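You operate a simulated robot arm through the tools that you are given. There is no shell and no other tool.

You are at the controls of a simulated robot arm. One attempt, no reset.

JOB
Shrink the sleeve of the black cable plug at 150 degrees.
Fine: plug in the heater tray, tray in, set the heat dial, switch ON, wait for TIGHT, then switch OFF; leave the vent and the other plugs. Set down upright: what you pick out.

It is judged by the outcome, as a careful person would: the job done as asked, and still so three seconds after it is handed in. It fails if anything else is knocked over, pushed out of place, dropped, spilled or broken.

ROBOT AND FRAMES
A 7-joint arm with a two-finger parallel gripper, fixed in place. Base frame: the origin is on the floor under the middle of its stand, x ahead of it, y to its left, z up. Lengths are in mm, angles in rad, forces in N, time in s.
With the tool pointing down near the work surface it reaches from about 300 to 720 mm from the base axis. Its first joint turns from -2.897 to 2.897 rad. Payload 1.57 kg.
The TCP is the grasp point between the finger pads, 30 mm short of the fingertips. In the tool frame z runs along the fingers and y along their closing line. The gripper opens to 80 mm. The fingers are 17 mm wide and 12 mm thick; the gripper's body (40 by 82 mm) begins 80 mm behind the TCP.
Orientation is that of the tool frame in the base frame, as a unit quaternion [x, y, z, w]. With the fingers straight down and closing along the base's y, the tool's x points along the base's -x, its y along +y and its z along -z.

CONTROLS
- The arm moves only by the tool nudge_tool. Its argument "commands" is a list of rows, each an object (a shift or turn left out is 0, a gripper value left out holds the last) with "linear": the shift along the base's x, y, z in mm, a list of three; "delta_rot": the turn, a rotation vector about the base's x, y, z in rad, a list of three; "jaw": the finger opening in mm, from 0 to 80. In form: [{"linear": [tx, ty, tz], "delta_rot": [rx, ry, rz], "jaw": jaw}, ...]. A call has 1 to 20 rows; each row shifts and turns the commanded pose from where the row before left it. A row lasts 0.2 s, in which the tool goes at most 50 mm and 0.15 rad; a call with a longer step from one row to the next is refused whole, and so is a gripper value outside its range. Where a pose cannot be reached the arm comes as near as it can. A force on the tool above 40 N (or 10 N above the force at the start of the call, whichever is more), or a blocked arm, ends the call early, and 0.2 s more pass. The fingers move at their own pace (about 72 mm/s each) and stop on an object; they squeeze with about 26 N. The grip force told is the motor's: it shows also when the fingers shut on nothing. Time passes only in rows, and 0.2 s behind the last, so rows that do not move let the fingers close. The reply holds the time, the measured pose of the TCP, the force on the tool along the base axes, the opening and the grip force, in the units named above and with some noise, with the torque about the TCP (base axes, N m) and any sound that the robot's microphone picked up, and new pictures: "views" is both (left out), scene, wrist or none.
- Cameras (640 x 400 px; columns grow to the right, rows downward): "scene" is fixed at [399.8, 499.1, 1369.6]; the picture's right is [-0.99, 0.16, 0.00], its down [0.07, 0.41, -0.91] and it looks along [-0.14, -0.90, -0.42] (base axes); focal length 214 px, centre (320, 200). "wrist" rides on the gripper at [72, -7, -122] in the tool frame; the picture's right is [0.09, 1.00, 0.00], its down [-0.84, 0.08, -0.54] and it looks along [-0.54, 0.05, 0.84] (tool axes); focal length 238 px, centre (320, 200). There is no depth. A picture from a camera that has moved, and an enlarged one, comes with that camera's place and axes in the base frame and with its lens.
- lift_body(by): slides the trunk up (or, below 0, down) by that many mm; the arm rides with it, the base frame stays. It gives what a move gives, with no picture.
- close_up(camera, box): a new picture of the part [left, top, right, bottom] of that camera's present view, enlarged. No time passes.
- close_job(): hands the job in; it is judged then, once.

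Nothing tells you positions but the pictures and the camera data. Unless the task says otherwise, let go and move clear before handing in.

The tools are called after "Call:" by a JSON object that holds its "method" and its "body". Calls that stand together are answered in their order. nudge_tool: Moves the arm, as the interface text tells. Its arguments: {"type":"object","properties":{"commands":{"type":"array"},"views":{"type":"string","enum":["both","scene","wrist","none"]}},"required":["commands"]} The other tools are called the same way: lift_body (by) moves the trunk up or down; close_up (camera, box) takes an enlarged picture of a part of a camera's view; close_job () hands the job in.

At the start:

```text
time: 0.0
eef_pos: [376.9, 321.5, 1222.9]
ee_rot: [0.0, 1.0, 0.0, 0.0]
wrist_force: [-0.1, 0.4, 0.0]
ft_torque: [0.0, -0.02, -0.01]
width: 80.0
gripper_force: 0.1
trunk travel left (down, up): [-75.0, 40.0]
```

scene: 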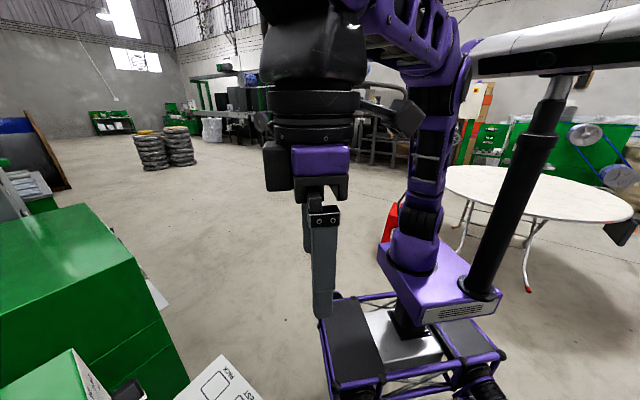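
wrist: 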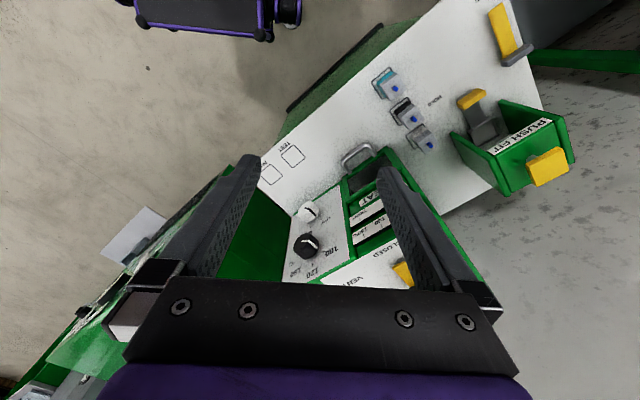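

The wrist view shows a green heater device with a dial and switch, a white bench with plugs, and a "PUSH FIT" tray. I'll enlarge the views to read the details before moving.

Call:
{"method": "close_up", "body": {"camera": "wrist", "box": [240, 140, 440, 290]}}

Call:
{"method": "close_up", "body": {"camera": "wrist", "box": [340, 40, 580, 200]}}

Call:
{"method": "close_up", "body": {"camera": "scene", "box": [0, 200, 320, 400]}}

```text
2.67 times, centred on (340, 215) of wrist
camera zoom: at [304.7, 314.5, 1345.3], right [-0.09, 1.0, 0.0], down [0.84, 0.08, 0.54], along [0.54, 0.05, -0.84], focal length 636 px, centre (267, 160)
```

zoom: 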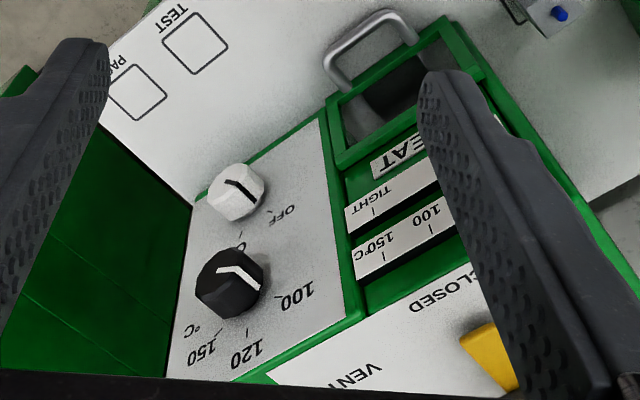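

```text
2.50 times, centred on (460, 120) of wrist
camera zoom: at [304.7, 314.5, 1345.3], right [-0.09, 1.0, 0.0], down [0.84, 0.08, 0.54], along [0.54, 0.05, -0.84], focal length 596 px, centre (-30, 400)
```

zoom: 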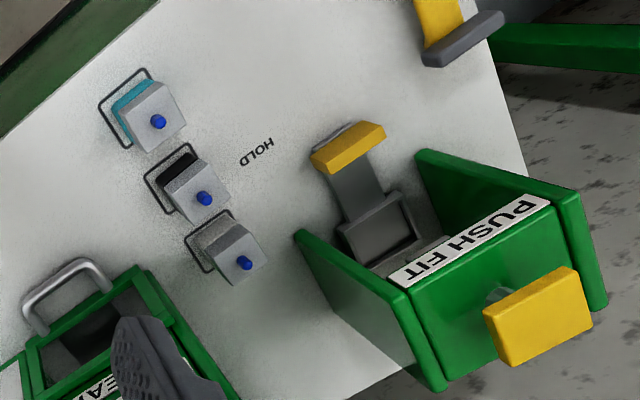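

```text
2.00 times, centred on (160, 300) of scene
camera zoom: at [399.8, 499.1, 1369.6], right [-0.99, 0.16, 0.0], down [0.07, 0.41, -0.91], along [-0.14, -0.9, -0.42], focal length 429 px, centre (640, 0)
```

zoom: 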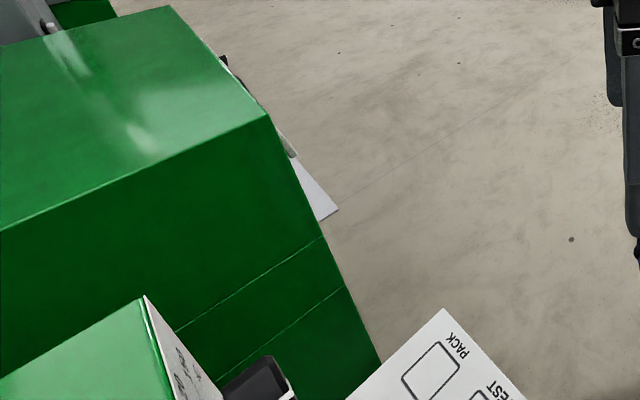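

The bench top comes out at about z≈820. The heater sits at roughly 45°, its front facing the robot. The black plug is in the HOLD row near (413, 518). I'll yaw the tool to face the heater squarely and look again.

Call:
{"method": "nudge_tool", "body": {"commands": [{"delta_rot": [0, 0, 0.13]}, {"delta_rot": [0, 0, 0.13]}, {"delta_rot": [0, 0, 0.13]}, {"delta_rot": [0, 0, 0.13]}, {"delta_rot": [0, 0, 0.13]}, {"delta_rot": [0, 0, 0.135]}, {}], "views": "both"}}

```text
time: 1.6
eef_pos: [375.5, 319.8, 1223.8]
ee_rot: [-0.383, 0.924, -0.001, 0.001]
wrist_force: [-0.5, 0.0, 0.2]
ft_torque: [-0.01, -0.01, 0.02]
width: 79.9
gripper_force: 0.0
trunk travel left (down, up): [-75.0, 40.0]
camera wrist: at [330.3, 264.6, 1345.5], right [-0.77, 0.64, 0.0], down [0.54, 0.65, 0.54], along [0.35, 0.42, -0.84], focal length 238 px, centre (320, 200)
```

scene: 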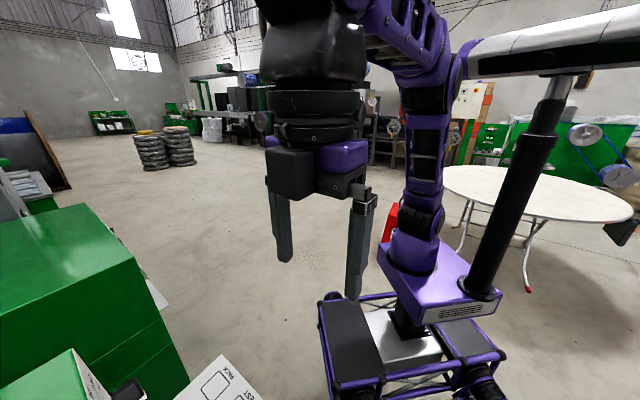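
wrist: 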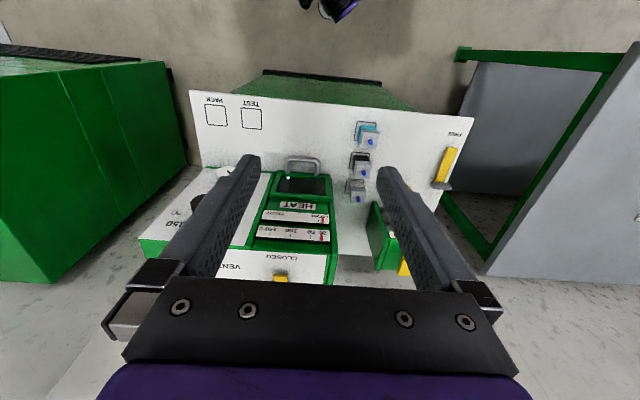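

The view is now squared up with the bench. I'll zoom in on the heater, the plugs and the push fixture.

Call:
{"method": "close_up", "body": {"camera": "wrist", "box": [180, 80, 340, 180]}}

Call:
{"method": "close_up", "body": {"camera": "wrist", "box": [240, 180, 400, 280]}}

Call:
{"method": "close_up", "body": {"camera": "wrist", "box": [320, 100, 480, 200]}}

Call:
{"method": "close_up", "body": {"camera": "wrist", "box": [130, 160, 290, 260]}}

```text
4.00 times, centred on (260, 130) of wrist
camera zoom: at [330.3, 264.6, 1345.5], right [-0.77, 0.64, 0.0], down [0.54, 0.65, 0.54], along [0.35, 0.42, -0.84], focal length 953 px, centre (560, 480)
```

zoom: 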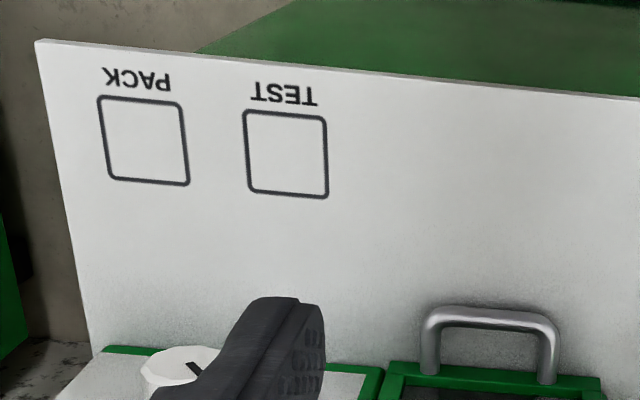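

```text
4.00 times, centred on (320, 230) of wrist
camera zoom: at [330.3, 264.6, 1345.5], right [-0.77, 0.64, 0.0], down [0.54, 0.65, 0.54], along [0.35, 0.42, -0.84], focal length 953 px, centre (320, 80)
```

zoom: 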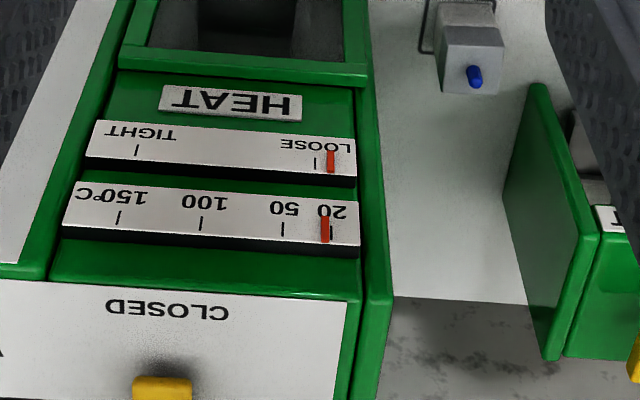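

```text
4.00 times, centred on (400, 150) of wrist
camera zoom: at [330.3, 264.6, 1345.5], right [-0.77, 0.64, 0.0], down [0.54, 0.65, 0.54], along [0.35, 0.42, -0.84], focal length 953 px, centre (0, 400)
```

zoom: 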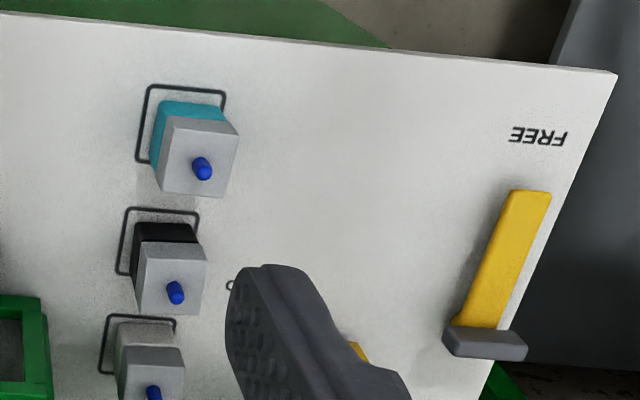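

```text
4.00 times, centred on (210, 210) of wrist
camera zoom: at [330.3, 264.6, 1345.5], right [-0.77, 0.64, 0.0], down [0.54, 0.65, 0.54], along [0.35, 0.42, -0.84], focal length 953 px, centre (760, 160)
```

zoom: 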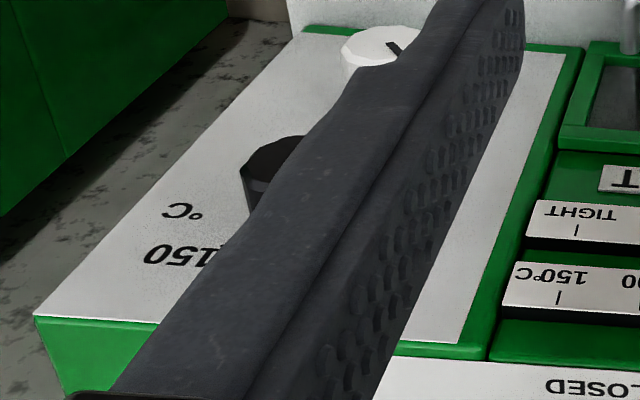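

The plugs stand upright in outlined squares at HOLD: a coloured sleeve below, a grey body and a blue pin on top. I'll move closer over the plugs for a second viewpoint, so I can triangulate.

Call:
{"method": "nudge_tool", "body": {"commands": [{"linear": [-11, 20, -31]}, {"linear": [-11, 20, -31]}, {"linear": [-11, 20, -31]}, {"linear": [-11, 20, -31]}, {}], "views": "wrist"}}

```text
time: 2.8
eef_pos: [331.5, 401.3, 1100.4]
ee_rot: [-0.382, 0.924, 0.0, 0.001]
wrist_force: [0.1, 0.1, -0.6]
ft_torque: [-0.01, 0.0, -0.03]
width: 80.2
gripper_force: 0.1
trunk travel left (down, up): [-75.0, 40.0]
camera wrist: at [286.2, 345.8, 1222.1], right [-0.77, 0.64, 0.0], down [0.54, 0.65, 0.54], along [0.35, 0.42, -0.84], focal length 238 px, centre (320, 200)
```

wrist: 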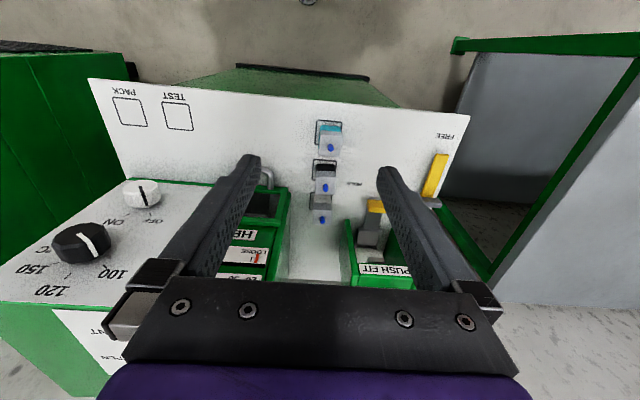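

Call:
{"method": "close_up", "body": {"camera": "wrist", "box": [270, 110, 430, 210]}}

Call:
{"method": "close_up", "body": {"camera": "wrist", "box": [0, 160, 200, 285]}}

Call:
{"method": "close_up", "body": {"camera": "wrist", "box": [220, 150, 400, 290]}}

```text
4.00 times, centred on (350, 160) of wrist
camera zoom: at [286.2, 345.8, 1222.1], right [-0.77, 0.64, 0.0], down [0.54, 0.65, 0.54], along [0.35, 0.42, -0.84], focal length 953 px, centre (200, 360)
```

zoom: 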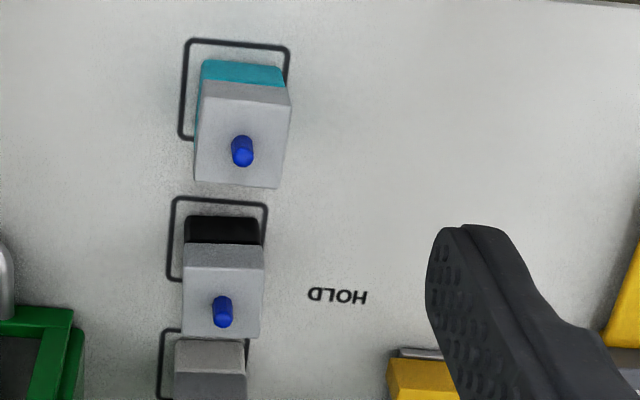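

```text
3.20 times, centred on (100, 222) of wrist
camera zoom: at [286.2, 345.8, 1222.1], right [-0.77, 0.64, 0.0], down [0.54, 0.65, 0.54], along [0.35, 0.42, -0.84], focal length 763 px, centre (1024, 128)
```

zoom: 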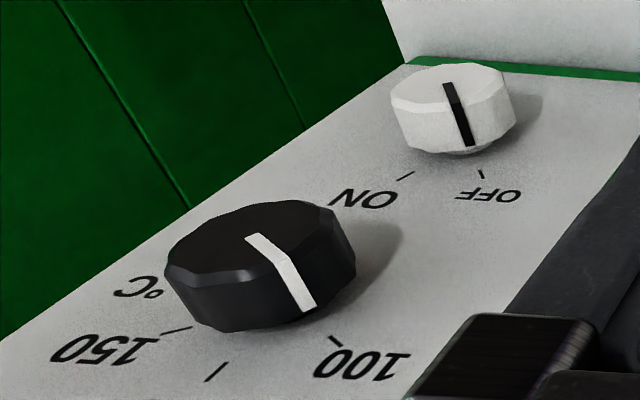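

```text
2.86 times, centred on (310, 220) of wrist
camera zoom: at [286.2, 345.8, 1222.1], right [-0.77, 0.64, 0.0], down [0.54, 0.65, 0.54], along [0.35, 0.42, -0.84], focal length 681 px, centre (349, 143)
```

zoom: 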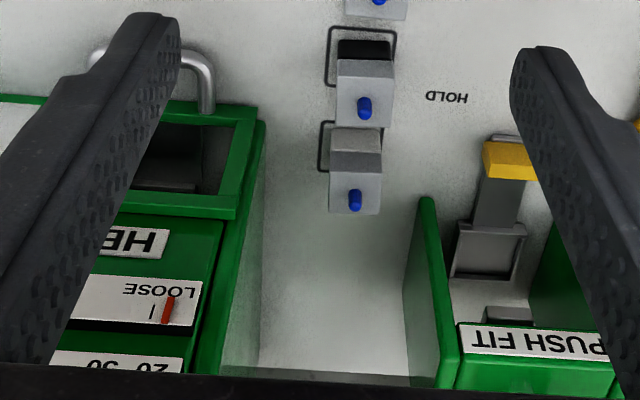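

The bench top is z≈820. The heater front is a vertical face at 45°, with the dial and switch axes horizontal, and the black plug is at about (404, 502) with its pin tip near z 892. Next I'll tilt the tool forward, away from everything, to get a frontal view of the tray, dial and switch.

Call:
{"method": "nudge_tool", "body": {"commands": [{"linear": [1.5, -29, -8], "delta_rot": [0.085, -0.085, 0]}, {"linear": [1.5, -29, -8], "delta_rot": [0.085, -0.085, 0]}, {"linear": [1.5, -29, -8], "delta_rot": [0.085, -0.085, 0]}, {"linear": [1.5, -29, -8], "delta_rot": [0.085, -0.085, 0]}, {"linear": [1.5, -29, -8], "delta_rot": [0.085, -0.085, 0]}, {}], "views": "wrist"}}

```text
time: 4.2
eef_pos: [341.6, 255.9, 1059.4]
ee_rot: [-0.364, 0.883, 0.113, 0.274]
wrist_force: [0.6, -0.4, 0.7]
ft_torque: [0.02, -0.02, -0.02]
width: 80.2
gripper_force: 0.0
trunk travel left (down, up): [-75.0, 40.0]
camera wrist: at [255.5, 160.1, 1120.5], right [-0.76, 0.65, -0.05], down [0.22, 0.33, 0.92], along [0.62, 0.69, -0.39], focal length 238 px, centre (320, 200)
```

wrist: 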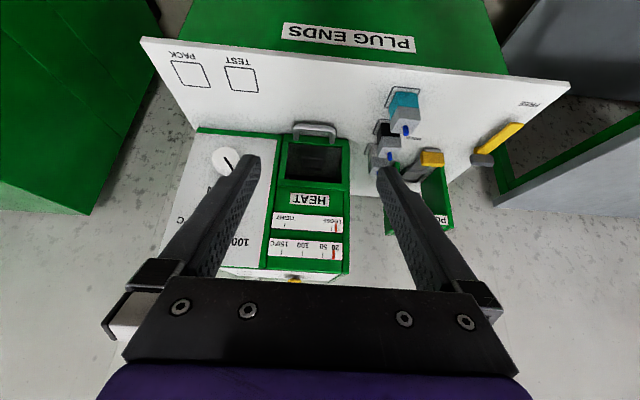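

Call:
{"method": "close_up", "body": {"camera": "wrist", "box": [240, 100, 400, 200]}}

Call:
{"method": "close_up", "body": {"camera": "wrist", "box": [140, 120, 300, 280]}}

Call:
{"method": "close_up", "body": {"camera": "wrist", "box": [360, 80, 540, 200]}}

```text
4.00 times, centred on (320, 150) of wrist
camera zoom: at [255.5, 160.1, 1120.5], right [-0.76, 0.65, -0.05], down [0.22, 0.33, 0.92], along [0.62, 0.69, -0.39], focal length 953 px, centre (320, 400)
```

zoom: 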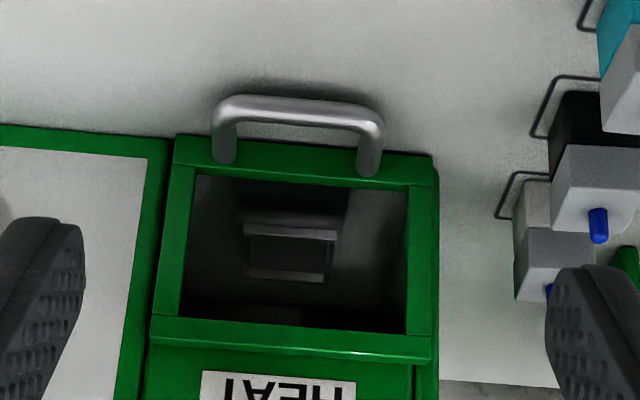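

```text
2.50 times, centred on (220, 200) of wrist
camera zoom: at [255.5, 160.1, 1120.5], right [-0.76, 0.65, -0.05], down [0.22, 0.33, 0.92], along [0.62, 0.69, -0.39], focal length 596 px, centre (570, 200)
```

zoom: 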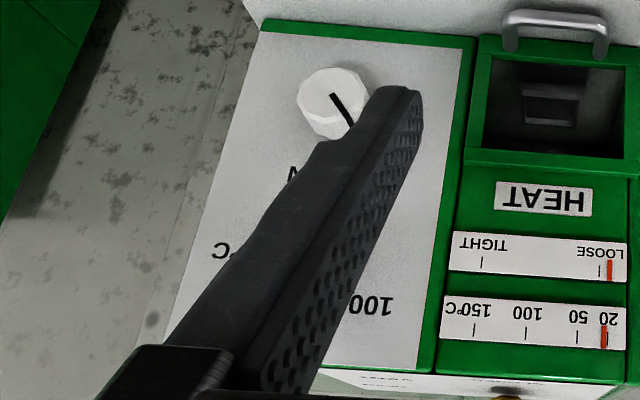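

```text
3.33 times, centred on (450, 140) of wrist
camera zoom: at [255.5, 160.1, 1120.5], right [-0.76, 0.65, -0.05], down [0.22, 0.33, 0.92], along [0.62, 0.69, -0.39], focal length 794 px, centre (-113, 400)
```

zoom: 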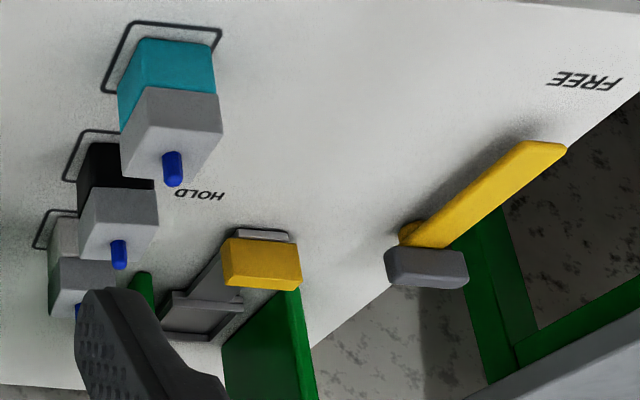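

The tray is a drawer with a windowed front plate and a low U-handle (bar at z≈832, N≈643 along the 45° axis). Its nest is visible inside, so it has to be pulled out. I'll shift over to view the dial and switch face-on.

Call:
{"method": "nudge_tool", "body": {"commands": [{"linear": [26.9, -27.7, 10]}, {"linear": [26.9, -27.7, 10]}, {"linear": [26.9, -27.7, 10]}, {"linear": [26.9, -27.7, 10]}, {}], "views": "wrist"}}

```text
time: 5.4
eef_pos: [448.7, 146.5, 1098.0]
ee_rot: [-0.365, 0.883, 0.113, 0.272]
wrist_force: [0.0, 0.4, 0.7]
ft_torque: [-0.03, -0.05, -0.05]
width: 79.9
gripper_force: 0.1
trunk travel left (down, up): [-75.0, 40.0]
camera wrist: at [363.2, 49.9, 1159.2], right [-0.76, 0.65, -0.05], down [0.22, 0.33, 0.92], along [0.61, 0.69, -0.39], focal length 238 px, centre (320, 200)
```

wrist: 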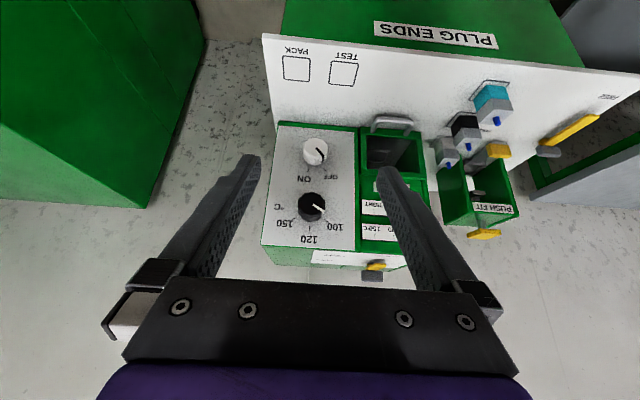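

Call:
{"method": "close_up", "body": {"camera": "wrist", "box": [250, 120, 378, 200]}}

Call:
{"method": "close_up", "body": {"camera": "wrist", "box": [250, 170, 378, 250]}}

Call:
{"method": "close_up", "body": {"camera": "wrist", "box": [340, 100, 530, 240]}}

```text
5.00 times, centred on (314, 160) of wrist
camera zoom: at [363.2, 49.9, 1159.2], right [-0.76, 0.65, -0.05], down [0.22, 0.33, 0.92], along [0.61, 0.69, -0.39], focal length 1192 px, centre (350, 400)
```

zoom: 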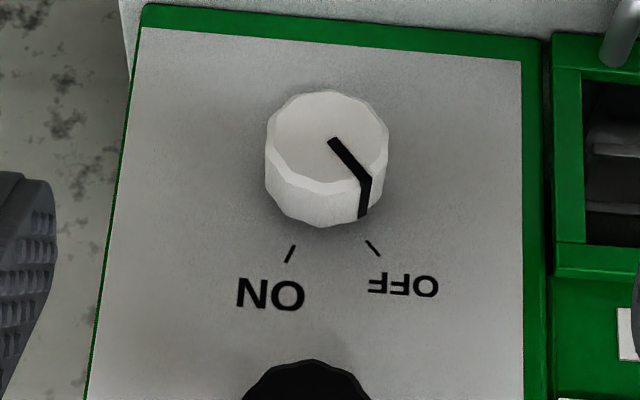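

```text
5.00 times, centred on (314, 210) of wrist
camera zoom: at [363.2, 49.9, 1159.2], right [-0.76, 0.65, -0.05], down [0.22, 0.33, 0.92], along [0.61, 0.69, -0.39], focal length 1192 px, centre (350, 150)
```

zoom: 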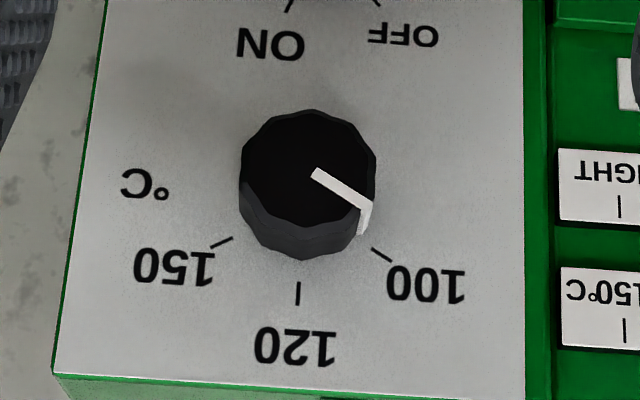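

```text
2.86 times, centred on (435, 170) of wrist
camera zoom: at [363.2, 49.9, 1159.2], right [-0.76, 0.65, -0.05], down [0.22, 0.33, 0.92], along [0.61, 0.69, -0.39], focal length 681 px, centre (-9, 286)
```

zoom: 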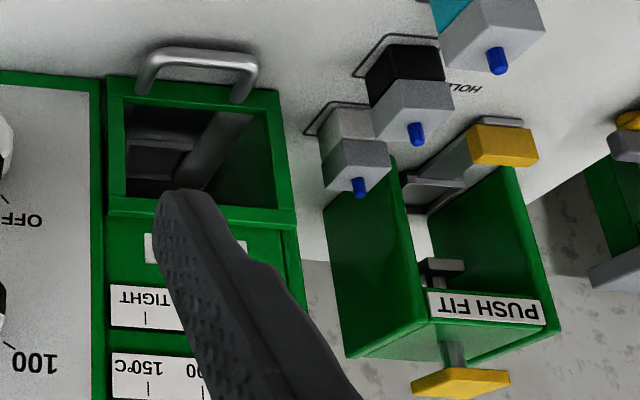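

The dial points at 100 (ticks at about −60°, 0° and +60° for 100, 120 and 150), centred near L=−215, z=1012. The switch is at OFF, centred near z=898. First I'll open the drawer. I'll move above the handle with the fingers turned to close front-to-back on the bar.

Call:
{"method": "nudge_tool", "body": {"commands": [{"linear": [-1.25, 34, -16], "delta_rot": [-0.0707, 0.0707, 0]}, {"linear": [-1.25, 34, -16], "delta_rot": [-0.0707, 0.0707, 0]}, {"linear": [-1.25, 34, -16], "delta_rot": [-0.0707, 0.0707, 0]}, {"linear": [-1.25, 34, -16]}, {"linear": [-1.25, 34, -16]}, {"linear": [-1.25, 34, -16]}, {"delta_rot": [-0.0298, -0.0298, 0.1364]}, {"delta_rot": [-0.0298, -0.0298, 0.1364]}, {"delta_rot": [-0.0298, -0.0298, 0.1364]}, {"delta_rot": [-0.0298, -0.0298, 0.1364]}, {"delta_rot": [-0.0298, -0.0298, 0.1364]}, {"delta_rot": [-0.0298, -0.0298, 0.1364]}, {"delta_rot": [-0.0298, -0.0298, 0.1364]}, {"delta_rot": [-0.0298, -0.0298, 0.1364]}, {"delta_rot": [-0.0298, -0.0298, 0.1364]}, {"delta_rot": [-0.0298, -0.0298, 0.1364]}, {"delta_rot": [-0.0298, -0.0298, 0.1364]}, {}], "views": "both"}}

```text
time: 9.2
eef_pos: [441.1, 348.7, 1004.2]
ee_rot: [0.914, -0.377, 0.057, -0.138]
wrist_force: [0.2, 0.0, 0.9]
ft_torque: [-0.01, -0.02, -0.01]
width: 80.1
gripper_force: 0.1
trunk travel left (down, up): [-75.0, 40.0]
camera wrist: at [471.0, 277.1, 1122.0], right [-0.61, -0.74, -0.29], down [-0.76, 0.42, 0.5], along [-0.24, 0.52, -0.82], focal length 238 px, centre (320, 200)
```

scene: 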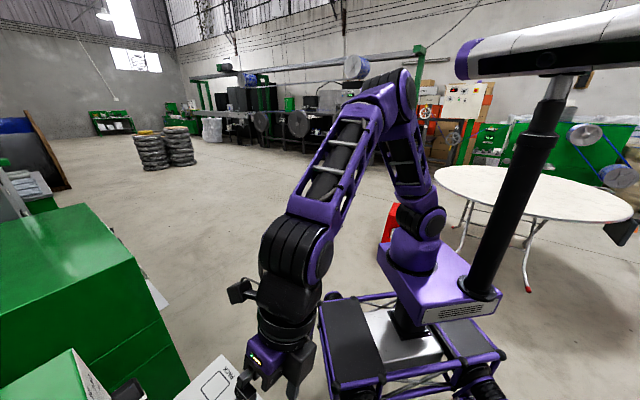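
wrist: 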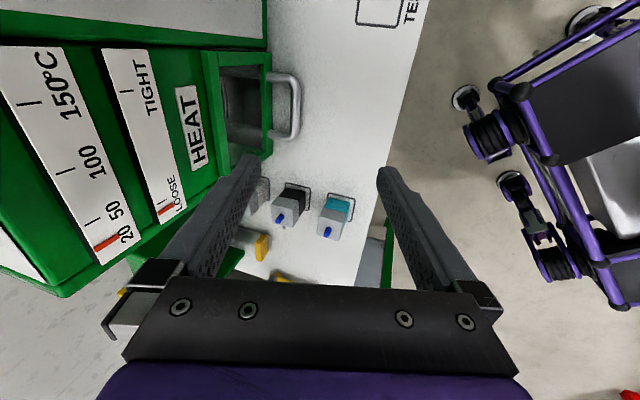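

The 90° turn worked, and the wrist camera now looks at the handle from the right side. I'll zoom on the handle for accurate coordinates.

Call:
{"method": "close_up", "body": {"camera": "wrist", "box": [190, 40, 350, 140]}}

Call:
{"method": "close_up", "body": {"camera": "wrist", "box": [240, 160, 400, 260]}}

```text
4.00 times, centred on (270, 90) of wrist
camera zoom: at [471.0, 277.1, 1122.0], right [-0.61, -0.74, -0.29], down [-0.76, 0.42, 0.5], along [-0.24, 0.52, -0.82], focal length 953 px, centre (520, 640)
```

zoom: 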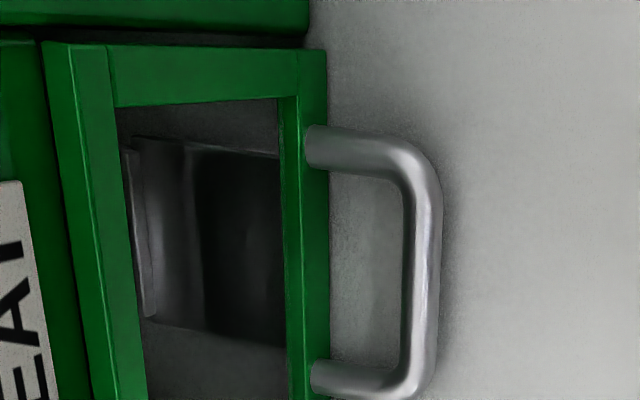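

```text
4.00 times, centred on (320, 210) of wrist
camera zoom: at [471.0, 277.1, 1122.0], right [-0.61, -0.74, -0.29], down [-0.76, 0.42, 0.5], along [-0.24, 0.52, -0.82], focal length 953 px, centre (320, 160)
```

zoom: 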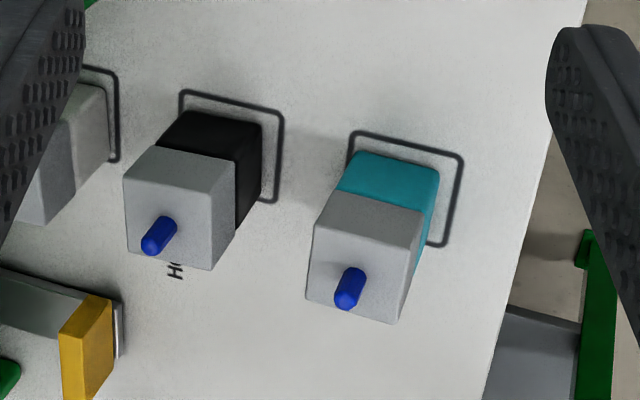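

The handle bar is confirmed at N≈638–650, with the drawer plate at N≈679 and the U's centre at L≈−67. There is room to hook the closed fingertips inside the U from above. I'll rotate back, reduce the tilt to 0.2 and close the fingers above the handle.

Call:
{"method": "nudge_tool", "body": {"commands": [{"delta_rot": [0.0298, 0.0298, -0.1364], "jaw": 0}, {"delta_rot": [0.0298, 0.0298, -0.1364]}, {"delta_rot": [0.0298, 0.0298, -0.1364]}, {"delta_rot": [0.0298, 0.0298, -0.1364]}, {"delta_rot": [0.0298, 0.0298, -0.1364]}, {"delta_rot": [0.0298, 0.0298, -0.1364]}, {"delta_rot": [0.0298, 0.0298, -0.1364]}, {"delta_rot": [0.0298, 0.0298, -0.1364]}, {"delta_rot": [0.0298, 0.0298, -0.1364]}, {"delta_rot": [0.0298, 0.0298, -0.1364]}, {"delta_rot": [0.0298, 0.0298, -0.1364]}, {"linear": [16.5, 15.9, -14.8], "delta_rot": [-0.0354, 0.0354, 0]}, {"linear": [16.5, 15.9, -14.8], "delta_rot": [-0.0354, 0.0354, 0]}, {"linear": [16.5, 15.9, -14.8]}, {"linear": [16.5, 15.9, -14.8]}, {}], "views": "wrist"}}

```text
time: 12.6
eef_pos: [507.4, 412.3, 944.0]
ee_rot: [-0.381, 0.919, 0.038, 0.093]
wrist_force: [-0.3, -0.4, -0.8]
ft_torque: [-0.01, -0.03, 0.0]
width: 0.1
gripper_force: 21.3
trunk travel left (down, up): [-75.0, 40.0]
camera wrist: at [445.7, 340.9, 1048.6], right [-0.77, 0.64, -0.02], down [0.45, 0.56, 0.7], along [0.46, 0.53, -0.72], focal length 238 px, centre (320, 200)
```

wrist: 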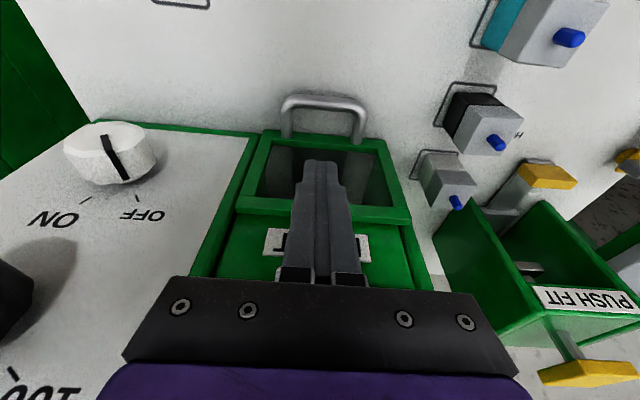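

The closed fingers are above and just behind the handle. I'll check the handle's precise position before descending.

Call:
{"method": "close_up", "body": {"camera": "wrist", "box": [240, 80, 400, 180]}}

```text
4.00 times, centred on (320, 130) of wrist
camera zoom: at [445.7, 340.9, 1048.6], right [-0.77, 0.64, -0.02], down [0.45, 0.56, 0.7], along [0.46, 0.53, -0.72], focal length 953 px, centre (320, 480)
```

zoom: 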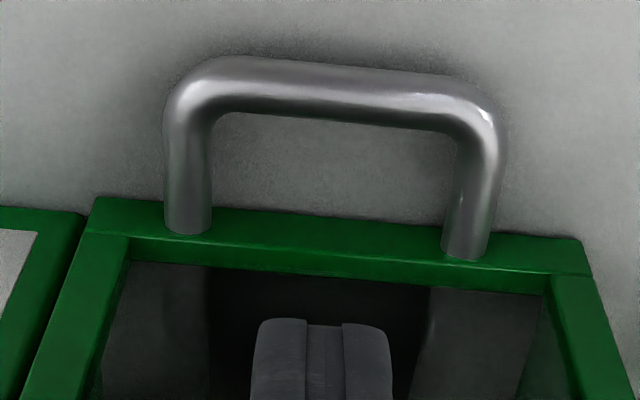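

The bar centre is at z≈829 and the plate at N≈680, which leaves about 30 mm for the fingers. I'll descend into the gap inside the U.

Call:
{"method": "nudge_tool", "body": {"commands": [{"linear": [6.4, 7.8, 0]}, {"linear": [0, 0, -20]}, {"linear": [0, 0, -20]}, {"linear": [0, 0, -20]}, {"linear": [0, 0, -15]}, {}], "views": "wrist"}}

```text
time: 14.0
eef_pos: [513.4, 419.8, 868.1]
ee_rot: [-0.381, 0.919, 0.039, 0.093]
wrist_force: [0.2, -0.2, -0.9]
ft_torque: [-0.02, -0.01, 0.0]
width: 0.3
gripper_force: 21.2
trunk travel left (down, up): [-75.0, 40.0]
camera wrist: at [451.8, 348.9, 973.0], right [-0.77, 0.64, -0.02], down [0.45, 0.56, 0.7], along [0.46, 0.53, -0.72], focal length 238 px, centre (320, 200)
```

wrist: 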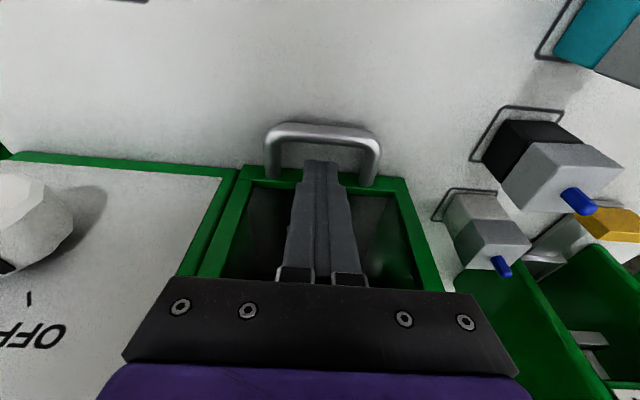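

The tips are just behind the bar, inside the U. I'll go down the last stretch in small steps and check the forces.

Call:
{"method": "nudge_tool", "body": {"commands": [{"linear": [0, 0, -7]}, {"linear": [0, 0, -6]}, {}], "views": "wrist"}}

Call:
{"method": "close_up", "body": {"camera": "wrist", "box": [240, 100, 400, 200]}}

```text
time: 14.8
eef_pos: [513.1, 420.9, 854.6]
ee_rot: [-0.381, 0.919, 0.039, 0.093]
wrist_force: [-0.1, -0.4, -0.1]
ft_torque: [0.01, 0.0, 0.01]
width: 0.0
gripper_force: 20.6
trunk travel left (down, up): [-75.0, 40.0]
camera wrist: at [450.3, 348.9, 960.7], right [-0.77, 0.64, -0.02], down [0.45, 0.56, 0.7], along [0.46, 0.53, -0.72], focal length 238 px, centre (320, 200)
```

wrist: 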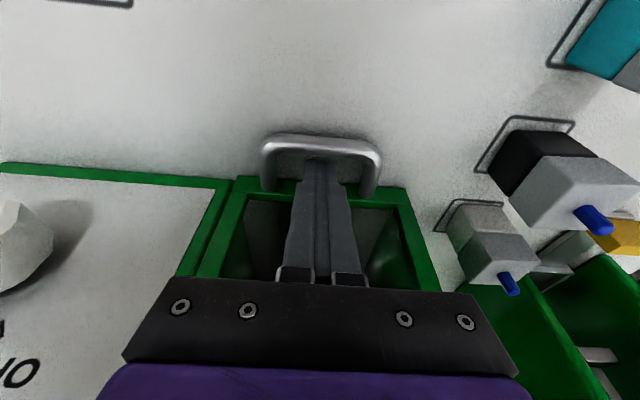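

```text
4.00 times, centred on (320, 150) of wrist
camera zoom: at [450.3, 348.9, 960.7], right [-0.77, 0.64, -0.02], down [0.45, 0.56, 0.7], along [0.46, 0.53, -0.72], focal length 953 px, centre (320, 400)
```

zoom: 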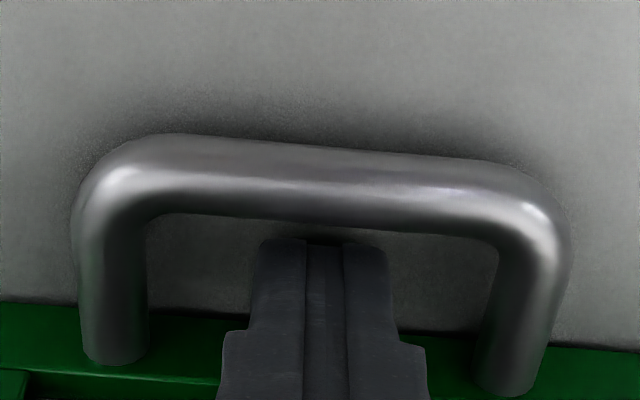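

The fingertips are hooked behind the bar. I'll pull gently toward the robot and watch the force.

Call:
{"method": "nudge_tool", "body": {"commands": [{"linear": [-3.5, -3.5, 0]}, {"linear": [-3.5, -3.5, 0]}, {"linear": [-3.5, -3.5, 0]}, {"linear": [-3.5, -3.5, 0]}, {"linear": [-3.5, -3.5, 0]}, {}], "views": "wrist"}}

```text
time: 16.2
eef_pos: [494.8, 403.8, 857.3]
ee_rot: [-0.381, 0.919, 0.038, 0.092]
wrist_force: [0.2, 0.9, 0.0]
ft_torque: [0.0, 0.01, 0.02]
width: 0.0
gripper_force: 21.2
trunk travel left (down, up): [-75.0, 40.0]
camera wrist: at [433.4, 331.6, 962.7], right [-0.77, 0.64, -0.02], down [0.45, 0.56, 0.7], along [0.46, 0.53, -0.72], focal length 238 px, centre (320, 200)
```

wrist: 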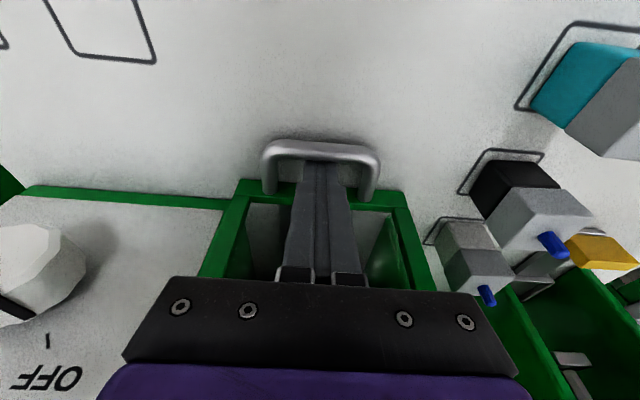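

The drawer is sliding out with the hand and the force is low. The tool crept up about 3 mm, so I'll correct that and keep pulling.

Call:
{"method": "nudge_tool", "body": {"commands": [{"linear": [-3.5, -3.5, -1]}, {"linear": [-3.5, -3.5, -1]}, {"linear": [-3.5, -3.5, 0]}, {"linear": [-3.5, -3.5, 0]}, {"linear": [-3.5, -3.5, 0]}, {"linear": [-3.5, -3.5, 0]}, {"linear": [-3.5, -3.5, 0]}, {"linear": [-3.5, -3.5, 0]}, {"linear": [-3.5, -3.5, 0]}, {"linear": [-3.5, -3.5, 0]}, {}], "views": "wrist"}}

```text
time: 18.6
eef_pos: [460.2, 368.1, 855.3]
ee_rot: [-0.38, 0.919, 0.039, 0.093]
wrist_force: [-0.9, 0.0, 0.0]
ft_torque: [-0.01, -0.04, -0.01]
width: 0.1
gripper_force: 21.5
trunk travel left (down, up): [-75.0, 40.0]
camera wrist: at [397.8, 296.7, 959.5], right [-0.77, 0.64, -0.02], down [0.45, 0.56, 0.7], along [0.46, 0.53, -0.72], focal length 238 px, centre (320, 200)
```

wrist: 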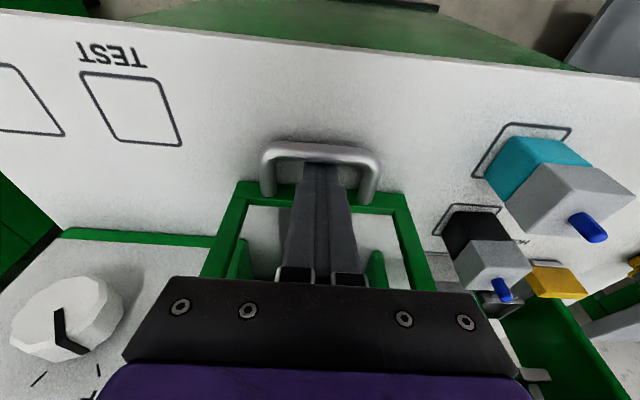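

Call:
{"method": "nudge_tool", "body": {"commands": [{"linear": [-3.5, -3.5, 0]}, {"linear": [-3.5, -3.5, 0]}, {"linear": [-3.5, -3.5, 0]}, {"linear": [-3.5, -3.5, 0]}, {"linear": [-3.5, -3.5, 0]}, {"linear": [-3.5, -3.5, 0]}, {}], "views": "wrist"}}

```text
time: 20.2
eef_pos: [439.7, 347.9, 853.6]
ee_rot: [-0.38, 0.919, 0.038, 0.093]
wrist_force: [-0.2, 0.9, -0.1]
ft_torque: [0.0, 0.03, -0.01]
width: 0.2
gripper_force: 20.9
trunk travel left (down, up): [-75.0, 40.0]
camera wrist: at [377.5, 275.8, 959.3], right [-0.77, 0.64, -0.02], down [0.45, 0.56, 0.7], along [0.46, 0.53, -0.72], focal length 238 px, centre (320, 200)
```

wrist: 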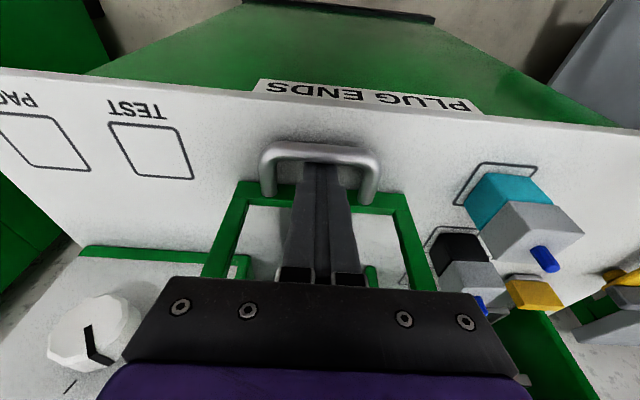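

Call:
{"method": "close_up", "body": {"camera": "wrist", "box": [180, 160, 480, 300]}}

```text
2.13 times, centred on (330, 230) of wrist
camera zoom: at [377.5, 275.8, 959.3], right [-0.77, 0.64, -0.02], down [0.45, 0.56, 0.7], along [0.46, 0.53, -0.72], focal length 508 px, centre (299, 136)
```

zoom: 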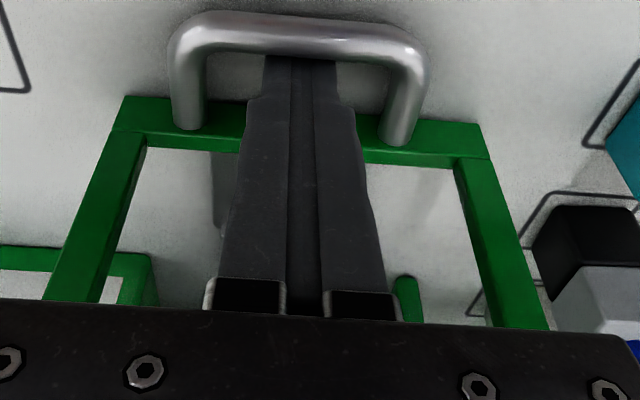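

Call:
{"method": "nudge_tool", "body": {"commands": [{"linear": [-3.5, -3.5, 0]}, {"linear": [-3.5, -3.5, 0]}, {"linear": [-3.5, -3.5, 0]}, {"linear": [-3.5, -3.5, 0]}, {}], "views": "wrist"}}

```text
time: 21.4
eef_pos: [425.7, 333.0, 853.9]
ee_rot: [-0.381, 0.919, 0.038, 0.093]
wrist_force: [-0.5, -1.0, 0.0]
ft_torque: [-0.04, 0.05, -0.03]
width: 0.2
gripper_force: 20.8
trunk travel left (down, up): [-75.0, 40.0]
camera wrist: at [363.2, 261.3, 958.7], right [-0.77, 0.64, -0.02], down [0.45, 0.56, 0.7], along [0.46, 0.53, -0.72], focal length 238 px, centre (320, 200)
```

wrist: 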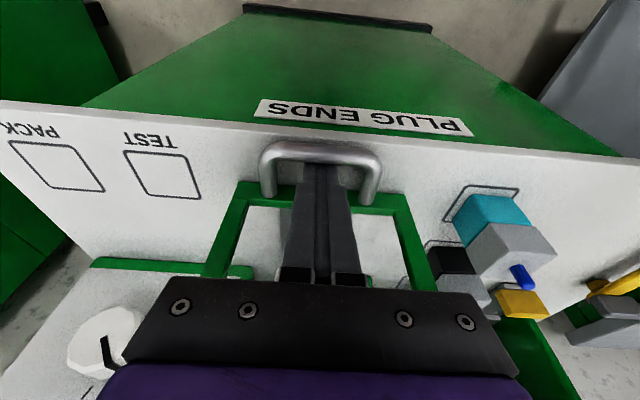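

The drawer is out about 120 mm. I'll unhook by moving slightly forward and straight up, then look at the tray and nest.

Call:
{"method": "nudge_tool", "body": {"commands": [{"linear": [2.5, 2.5, 0]}, {"linear": [0, 0, 25]}, {"linear": [0, 0, 35]}, {"linear": [0, 0, 40]}, {"linear": [-15, -15, 40]}, {"linear": [-20, -20, 30]}, {}], "views": "wrist"}}

Call:
{"method": "close_up", "body": {"camera": "wrist", "box": [200, 100, 440, 250]}}

```text
time: 23.0
eef_pos: [391.9, 300.8, 1025.7]
ee_rot: [-0.381, 0.919, 0.038, 0.093]
wrist_force: [0.1, 1.2, 0.0]
ft_torque: [-0.03, -0.01, 0.01]
width: 0.0
gripper_force: 21.1
trunk travel left (down, up): [-75.0, 40.0]
camera wrist: at [330.5, 228.4, 1129.9], right [-0.77, 0.64, -0.02], down [0.45, 0.56, 0.7], along [0.46, 0.53, -0.72], focal length 238 px, centre (320, 200)
```

wrist: 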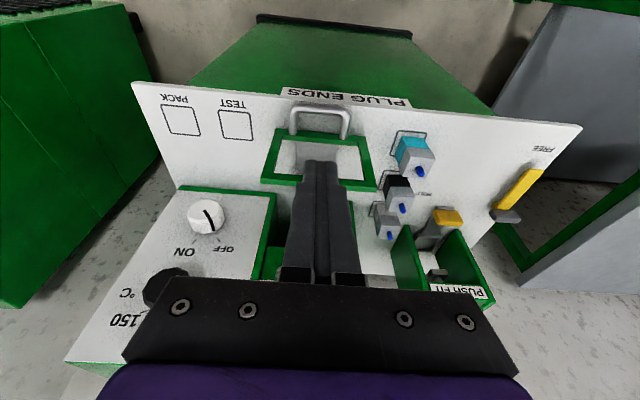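

```text
2.67 times, centred on (320, 175) of wrist
camera zoom: at [330.5, 228.4, 1129.9], right [-0.77, 0.64, -0.02], down [0.45, 0.56, 0.7], along [0.46, 0.53, -0.72], focal length 636 px, centre (320, 267)
```

zoom: 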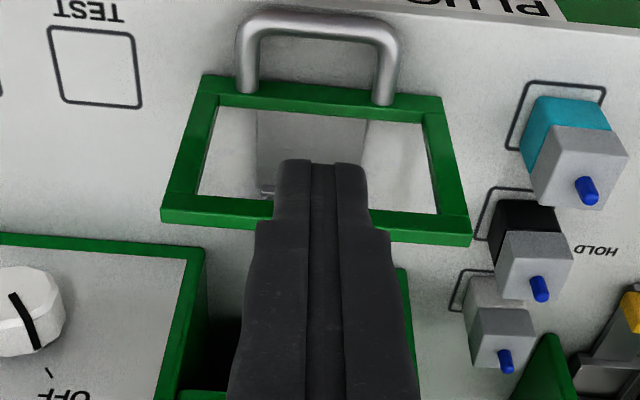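

The drawer is out, with the plate near N≈560. I'll open the fingers and go vertical above it to see the nest behind the plate.

Call:
{"method": "nudge_tool", "body": {"commands": [{"linear": [26, 26, 0], "delta_rot": [-0.0471, 0.0471, 0], "jaw": 80}, {"linear": [26, 26, 0], "delta_rot": [-0.0471, 0.0471, 0]}, {"linear": [26, 26, 0], "delta_rot": [-0.0471, 0.0471, 0]}, {}], "views": "wrist"}}

Call:
{"method": "close_up", "body": {"camera": "wrist", "box": [220, 80, 420, 205]}}

```text
time: 24.0
eef_pos: [470.6, 380.2, 1023.5]
ee_rot: [-0.383, 0.924, 0.001, 0.001]
wrist_force: [-0.2, 0.4, -0.6]
ft_torque: [-0.01, 0.0, -0.03]
width: 80.1
gripper_force: 0.0
trunk travel left (down, up): [-75.0, 40.0]
camera wrist: at [424.6, 324.6, 1146.3], right [-0.77, 0.64, 0.0], down [0.54, 0.65, 0.54], along [0.35, 0.42, -0.84], focal length 238 px, centre (320, 200)
```

wrist: 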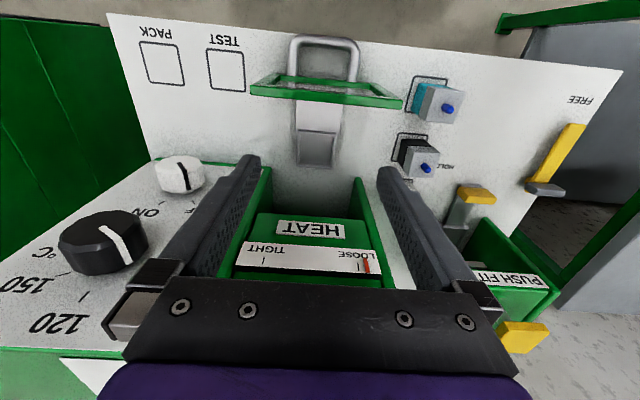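

```text
3.20 times, centred on (320, 142) of wrist
camera zoom: at [424.6, 324.6, 1146.3], right [-0.77, 0.64, 0.0], down [0.54, 0.65, 0.54], along [0.35, 0.42, -0.84], focal length 763 px, centre (320, 384)
```

zoom: 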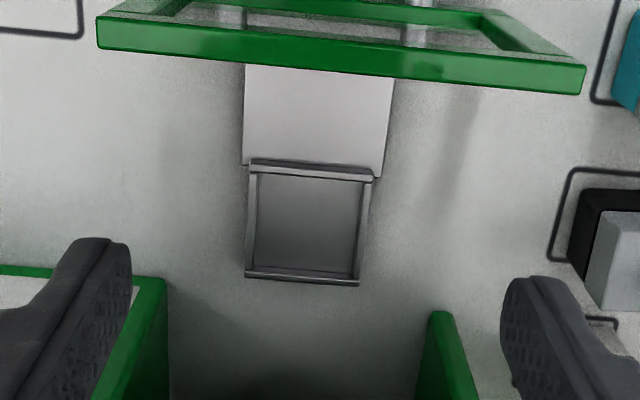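

The nest is visible, with its centre at about N≈652, L≈−63. That is too close to the heater face for the wrist when placing vertically. I'll hook the handle again and pull about 30 mm more.

Call:
{"method": "nudge_tool", "body": {"commands": [{"linear": [-13.3, -14.3, 0], "delta_rot": [0.0471, -0.0471, 0], "jaw": 0}, {"linear": [-13.3, -14.3, 0], "delta_rot": [0.0471, -0.0471, 0]}, {"linear": [-13.4, -14.3, 0], "delta_rot": [0.0471, -0.0471, 0]}, {}, {}, {}, {"linear": [0, 0, -25]}, {"linear": [0, 0, -25]}, {"linear": [0, 0, -25]}, {"linear": [0, 0, -25]}, {"linear": [0, 0, -25]}, {}], "views": "wrist"}}

```text
time: 26.6
eef_pos: [429.2, 336.3, 899.4]
ee_rot: [-0.381, 0.919, 0.039, 0.093]
wrist_force: [-0.3, -0.1, -0.7]
ft_torque: [0.01, -0.02, 0.0]
width: 0.0
gripper_force: 20.7
trunk travel left (down, up): [-75.0, 40.0]
camera wrist: at [367.4, 265.1, 1004.5], right [-0.77, 0.64, -0.02], down [0.45, 0.56, 0.7], along [0.46, 0.53, -0.72], focal length 238 px, centre (320, 200)
```

wrist: 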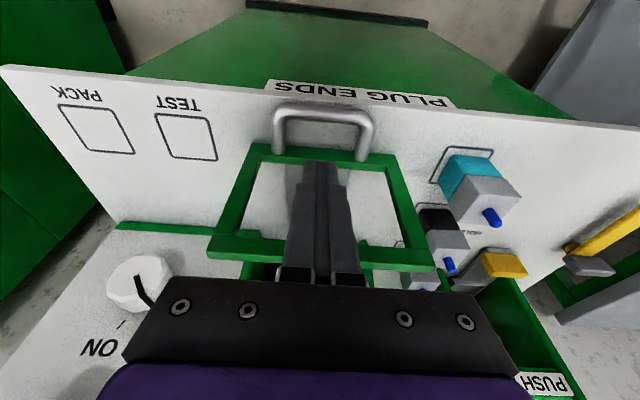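

Call:
{"method": "nudge_tool", "body": {"commands": [{"linear": [0, 0, -15]}, {"linear": [0, 0, -15]}, {"linear": [0, 0, -9]}, {"linear": [0, 0, -6]}, {}], "views": "wrist"}}

```text
time: 27.8
eef_pos: [430.6, 334.8, 854.8]
ee_rot: [-0.38, 0.919, 0.039, 0.093]
wrist_force: [-0.4, -0.3, 0.4]
ft_torque: [-0.03, -0.01, -0.01]
width: 0.1
gripper_force: 21.0
trunk travel left (down, up): [-75.0, 40.0]
camera wrist: at [368.4, 264.6, 959.8], right [-0.77, 0.64, -0.02], down [0.45, 0.56, 0.7], along [0.46, 0.53, -0.72], focal length 238 px, centre (320, 200)
```

wrist: 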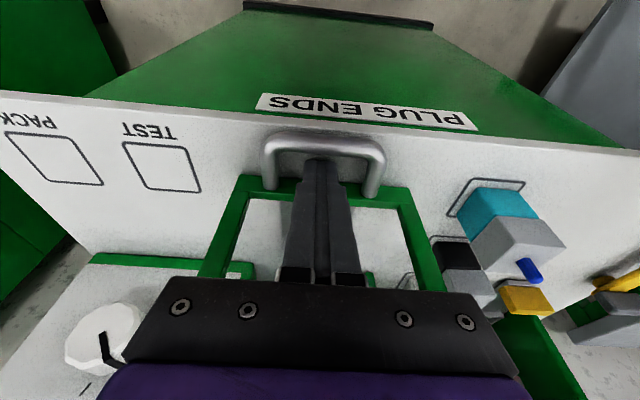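

Hooked again. I'll pull another 30 mm or so in small steps, watching for an end stop.

Call:
{"method": "nudge_tool", "body": {"commands": [{"linear": [-3, -3, 0]}, {"linear": [-3, -3, 0]}, {"linear": [-3, -3, 0]}, {"linear": [-3, -3, 0]}, {"linear": [-3, -3, 0]}, {}], "views": "wrist"}}

```text
time: 29.2
eef_pos: [415.2, 321.3, 853.3]
ee_rot: [-0.381, 0.919, 0.039, 0.093]
wrist_force: [0.8, -0.6, 0.8]
ft_torque: [-0.04, 0.0, 0.01]
width: 0.0
gripper_force: 21.1
trunk travel left (down, up): [-75.0, 40.0]
camera wrist: at [353.0, 249.3, 958.9], right [-0.77, 0.64, -0.02], down [0.45, 0.56, 0.7], along [0.46, 0.53, -0.72], focal length 238 px, centre (320, 200)
```

wrist: 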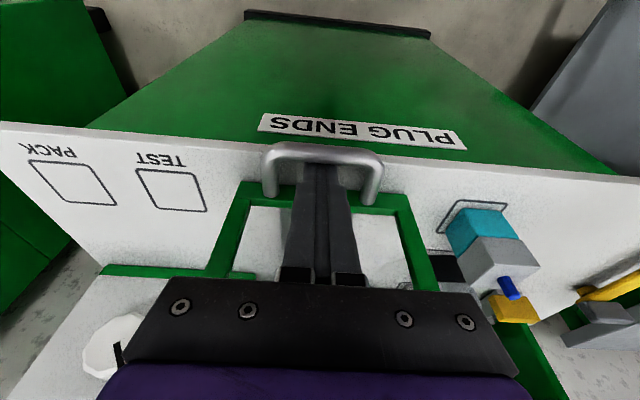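

Call:
{"method": "nudge_tool", "body": {"commands": [{"linear": [-3, -3, 0]}, {"linear": [-3, -3, 0]}, {"linear": [-3, -3, 0]}, {"linear": [-3, -3, 0]}, {}], "views": "wrist"}}

```text
time: 30.4
eef_pos: [403.6, 309.3, 853.9]
ee_rot: [-0.381, 0.919, 0.039, 0.093]
wrist_force: [0.1, 0.4, -0.2]
ft_torque: [0.0, -0.04, 0.02]
width: 0.3
gripper_force: 21.6
trunk travel left (down, up): [-75.0, 40.0]
camera wrist: at [341.2, 237.3, 959.4], right [-0.77, 0.64, -0.02], down [0.45, 0.56, 0.7], along [0.46, 0.53, -0.72], focal length 238 px, centre (320, 200)
```

wrist: 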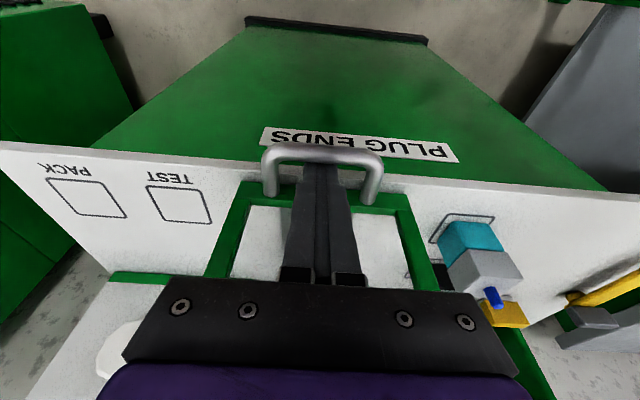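

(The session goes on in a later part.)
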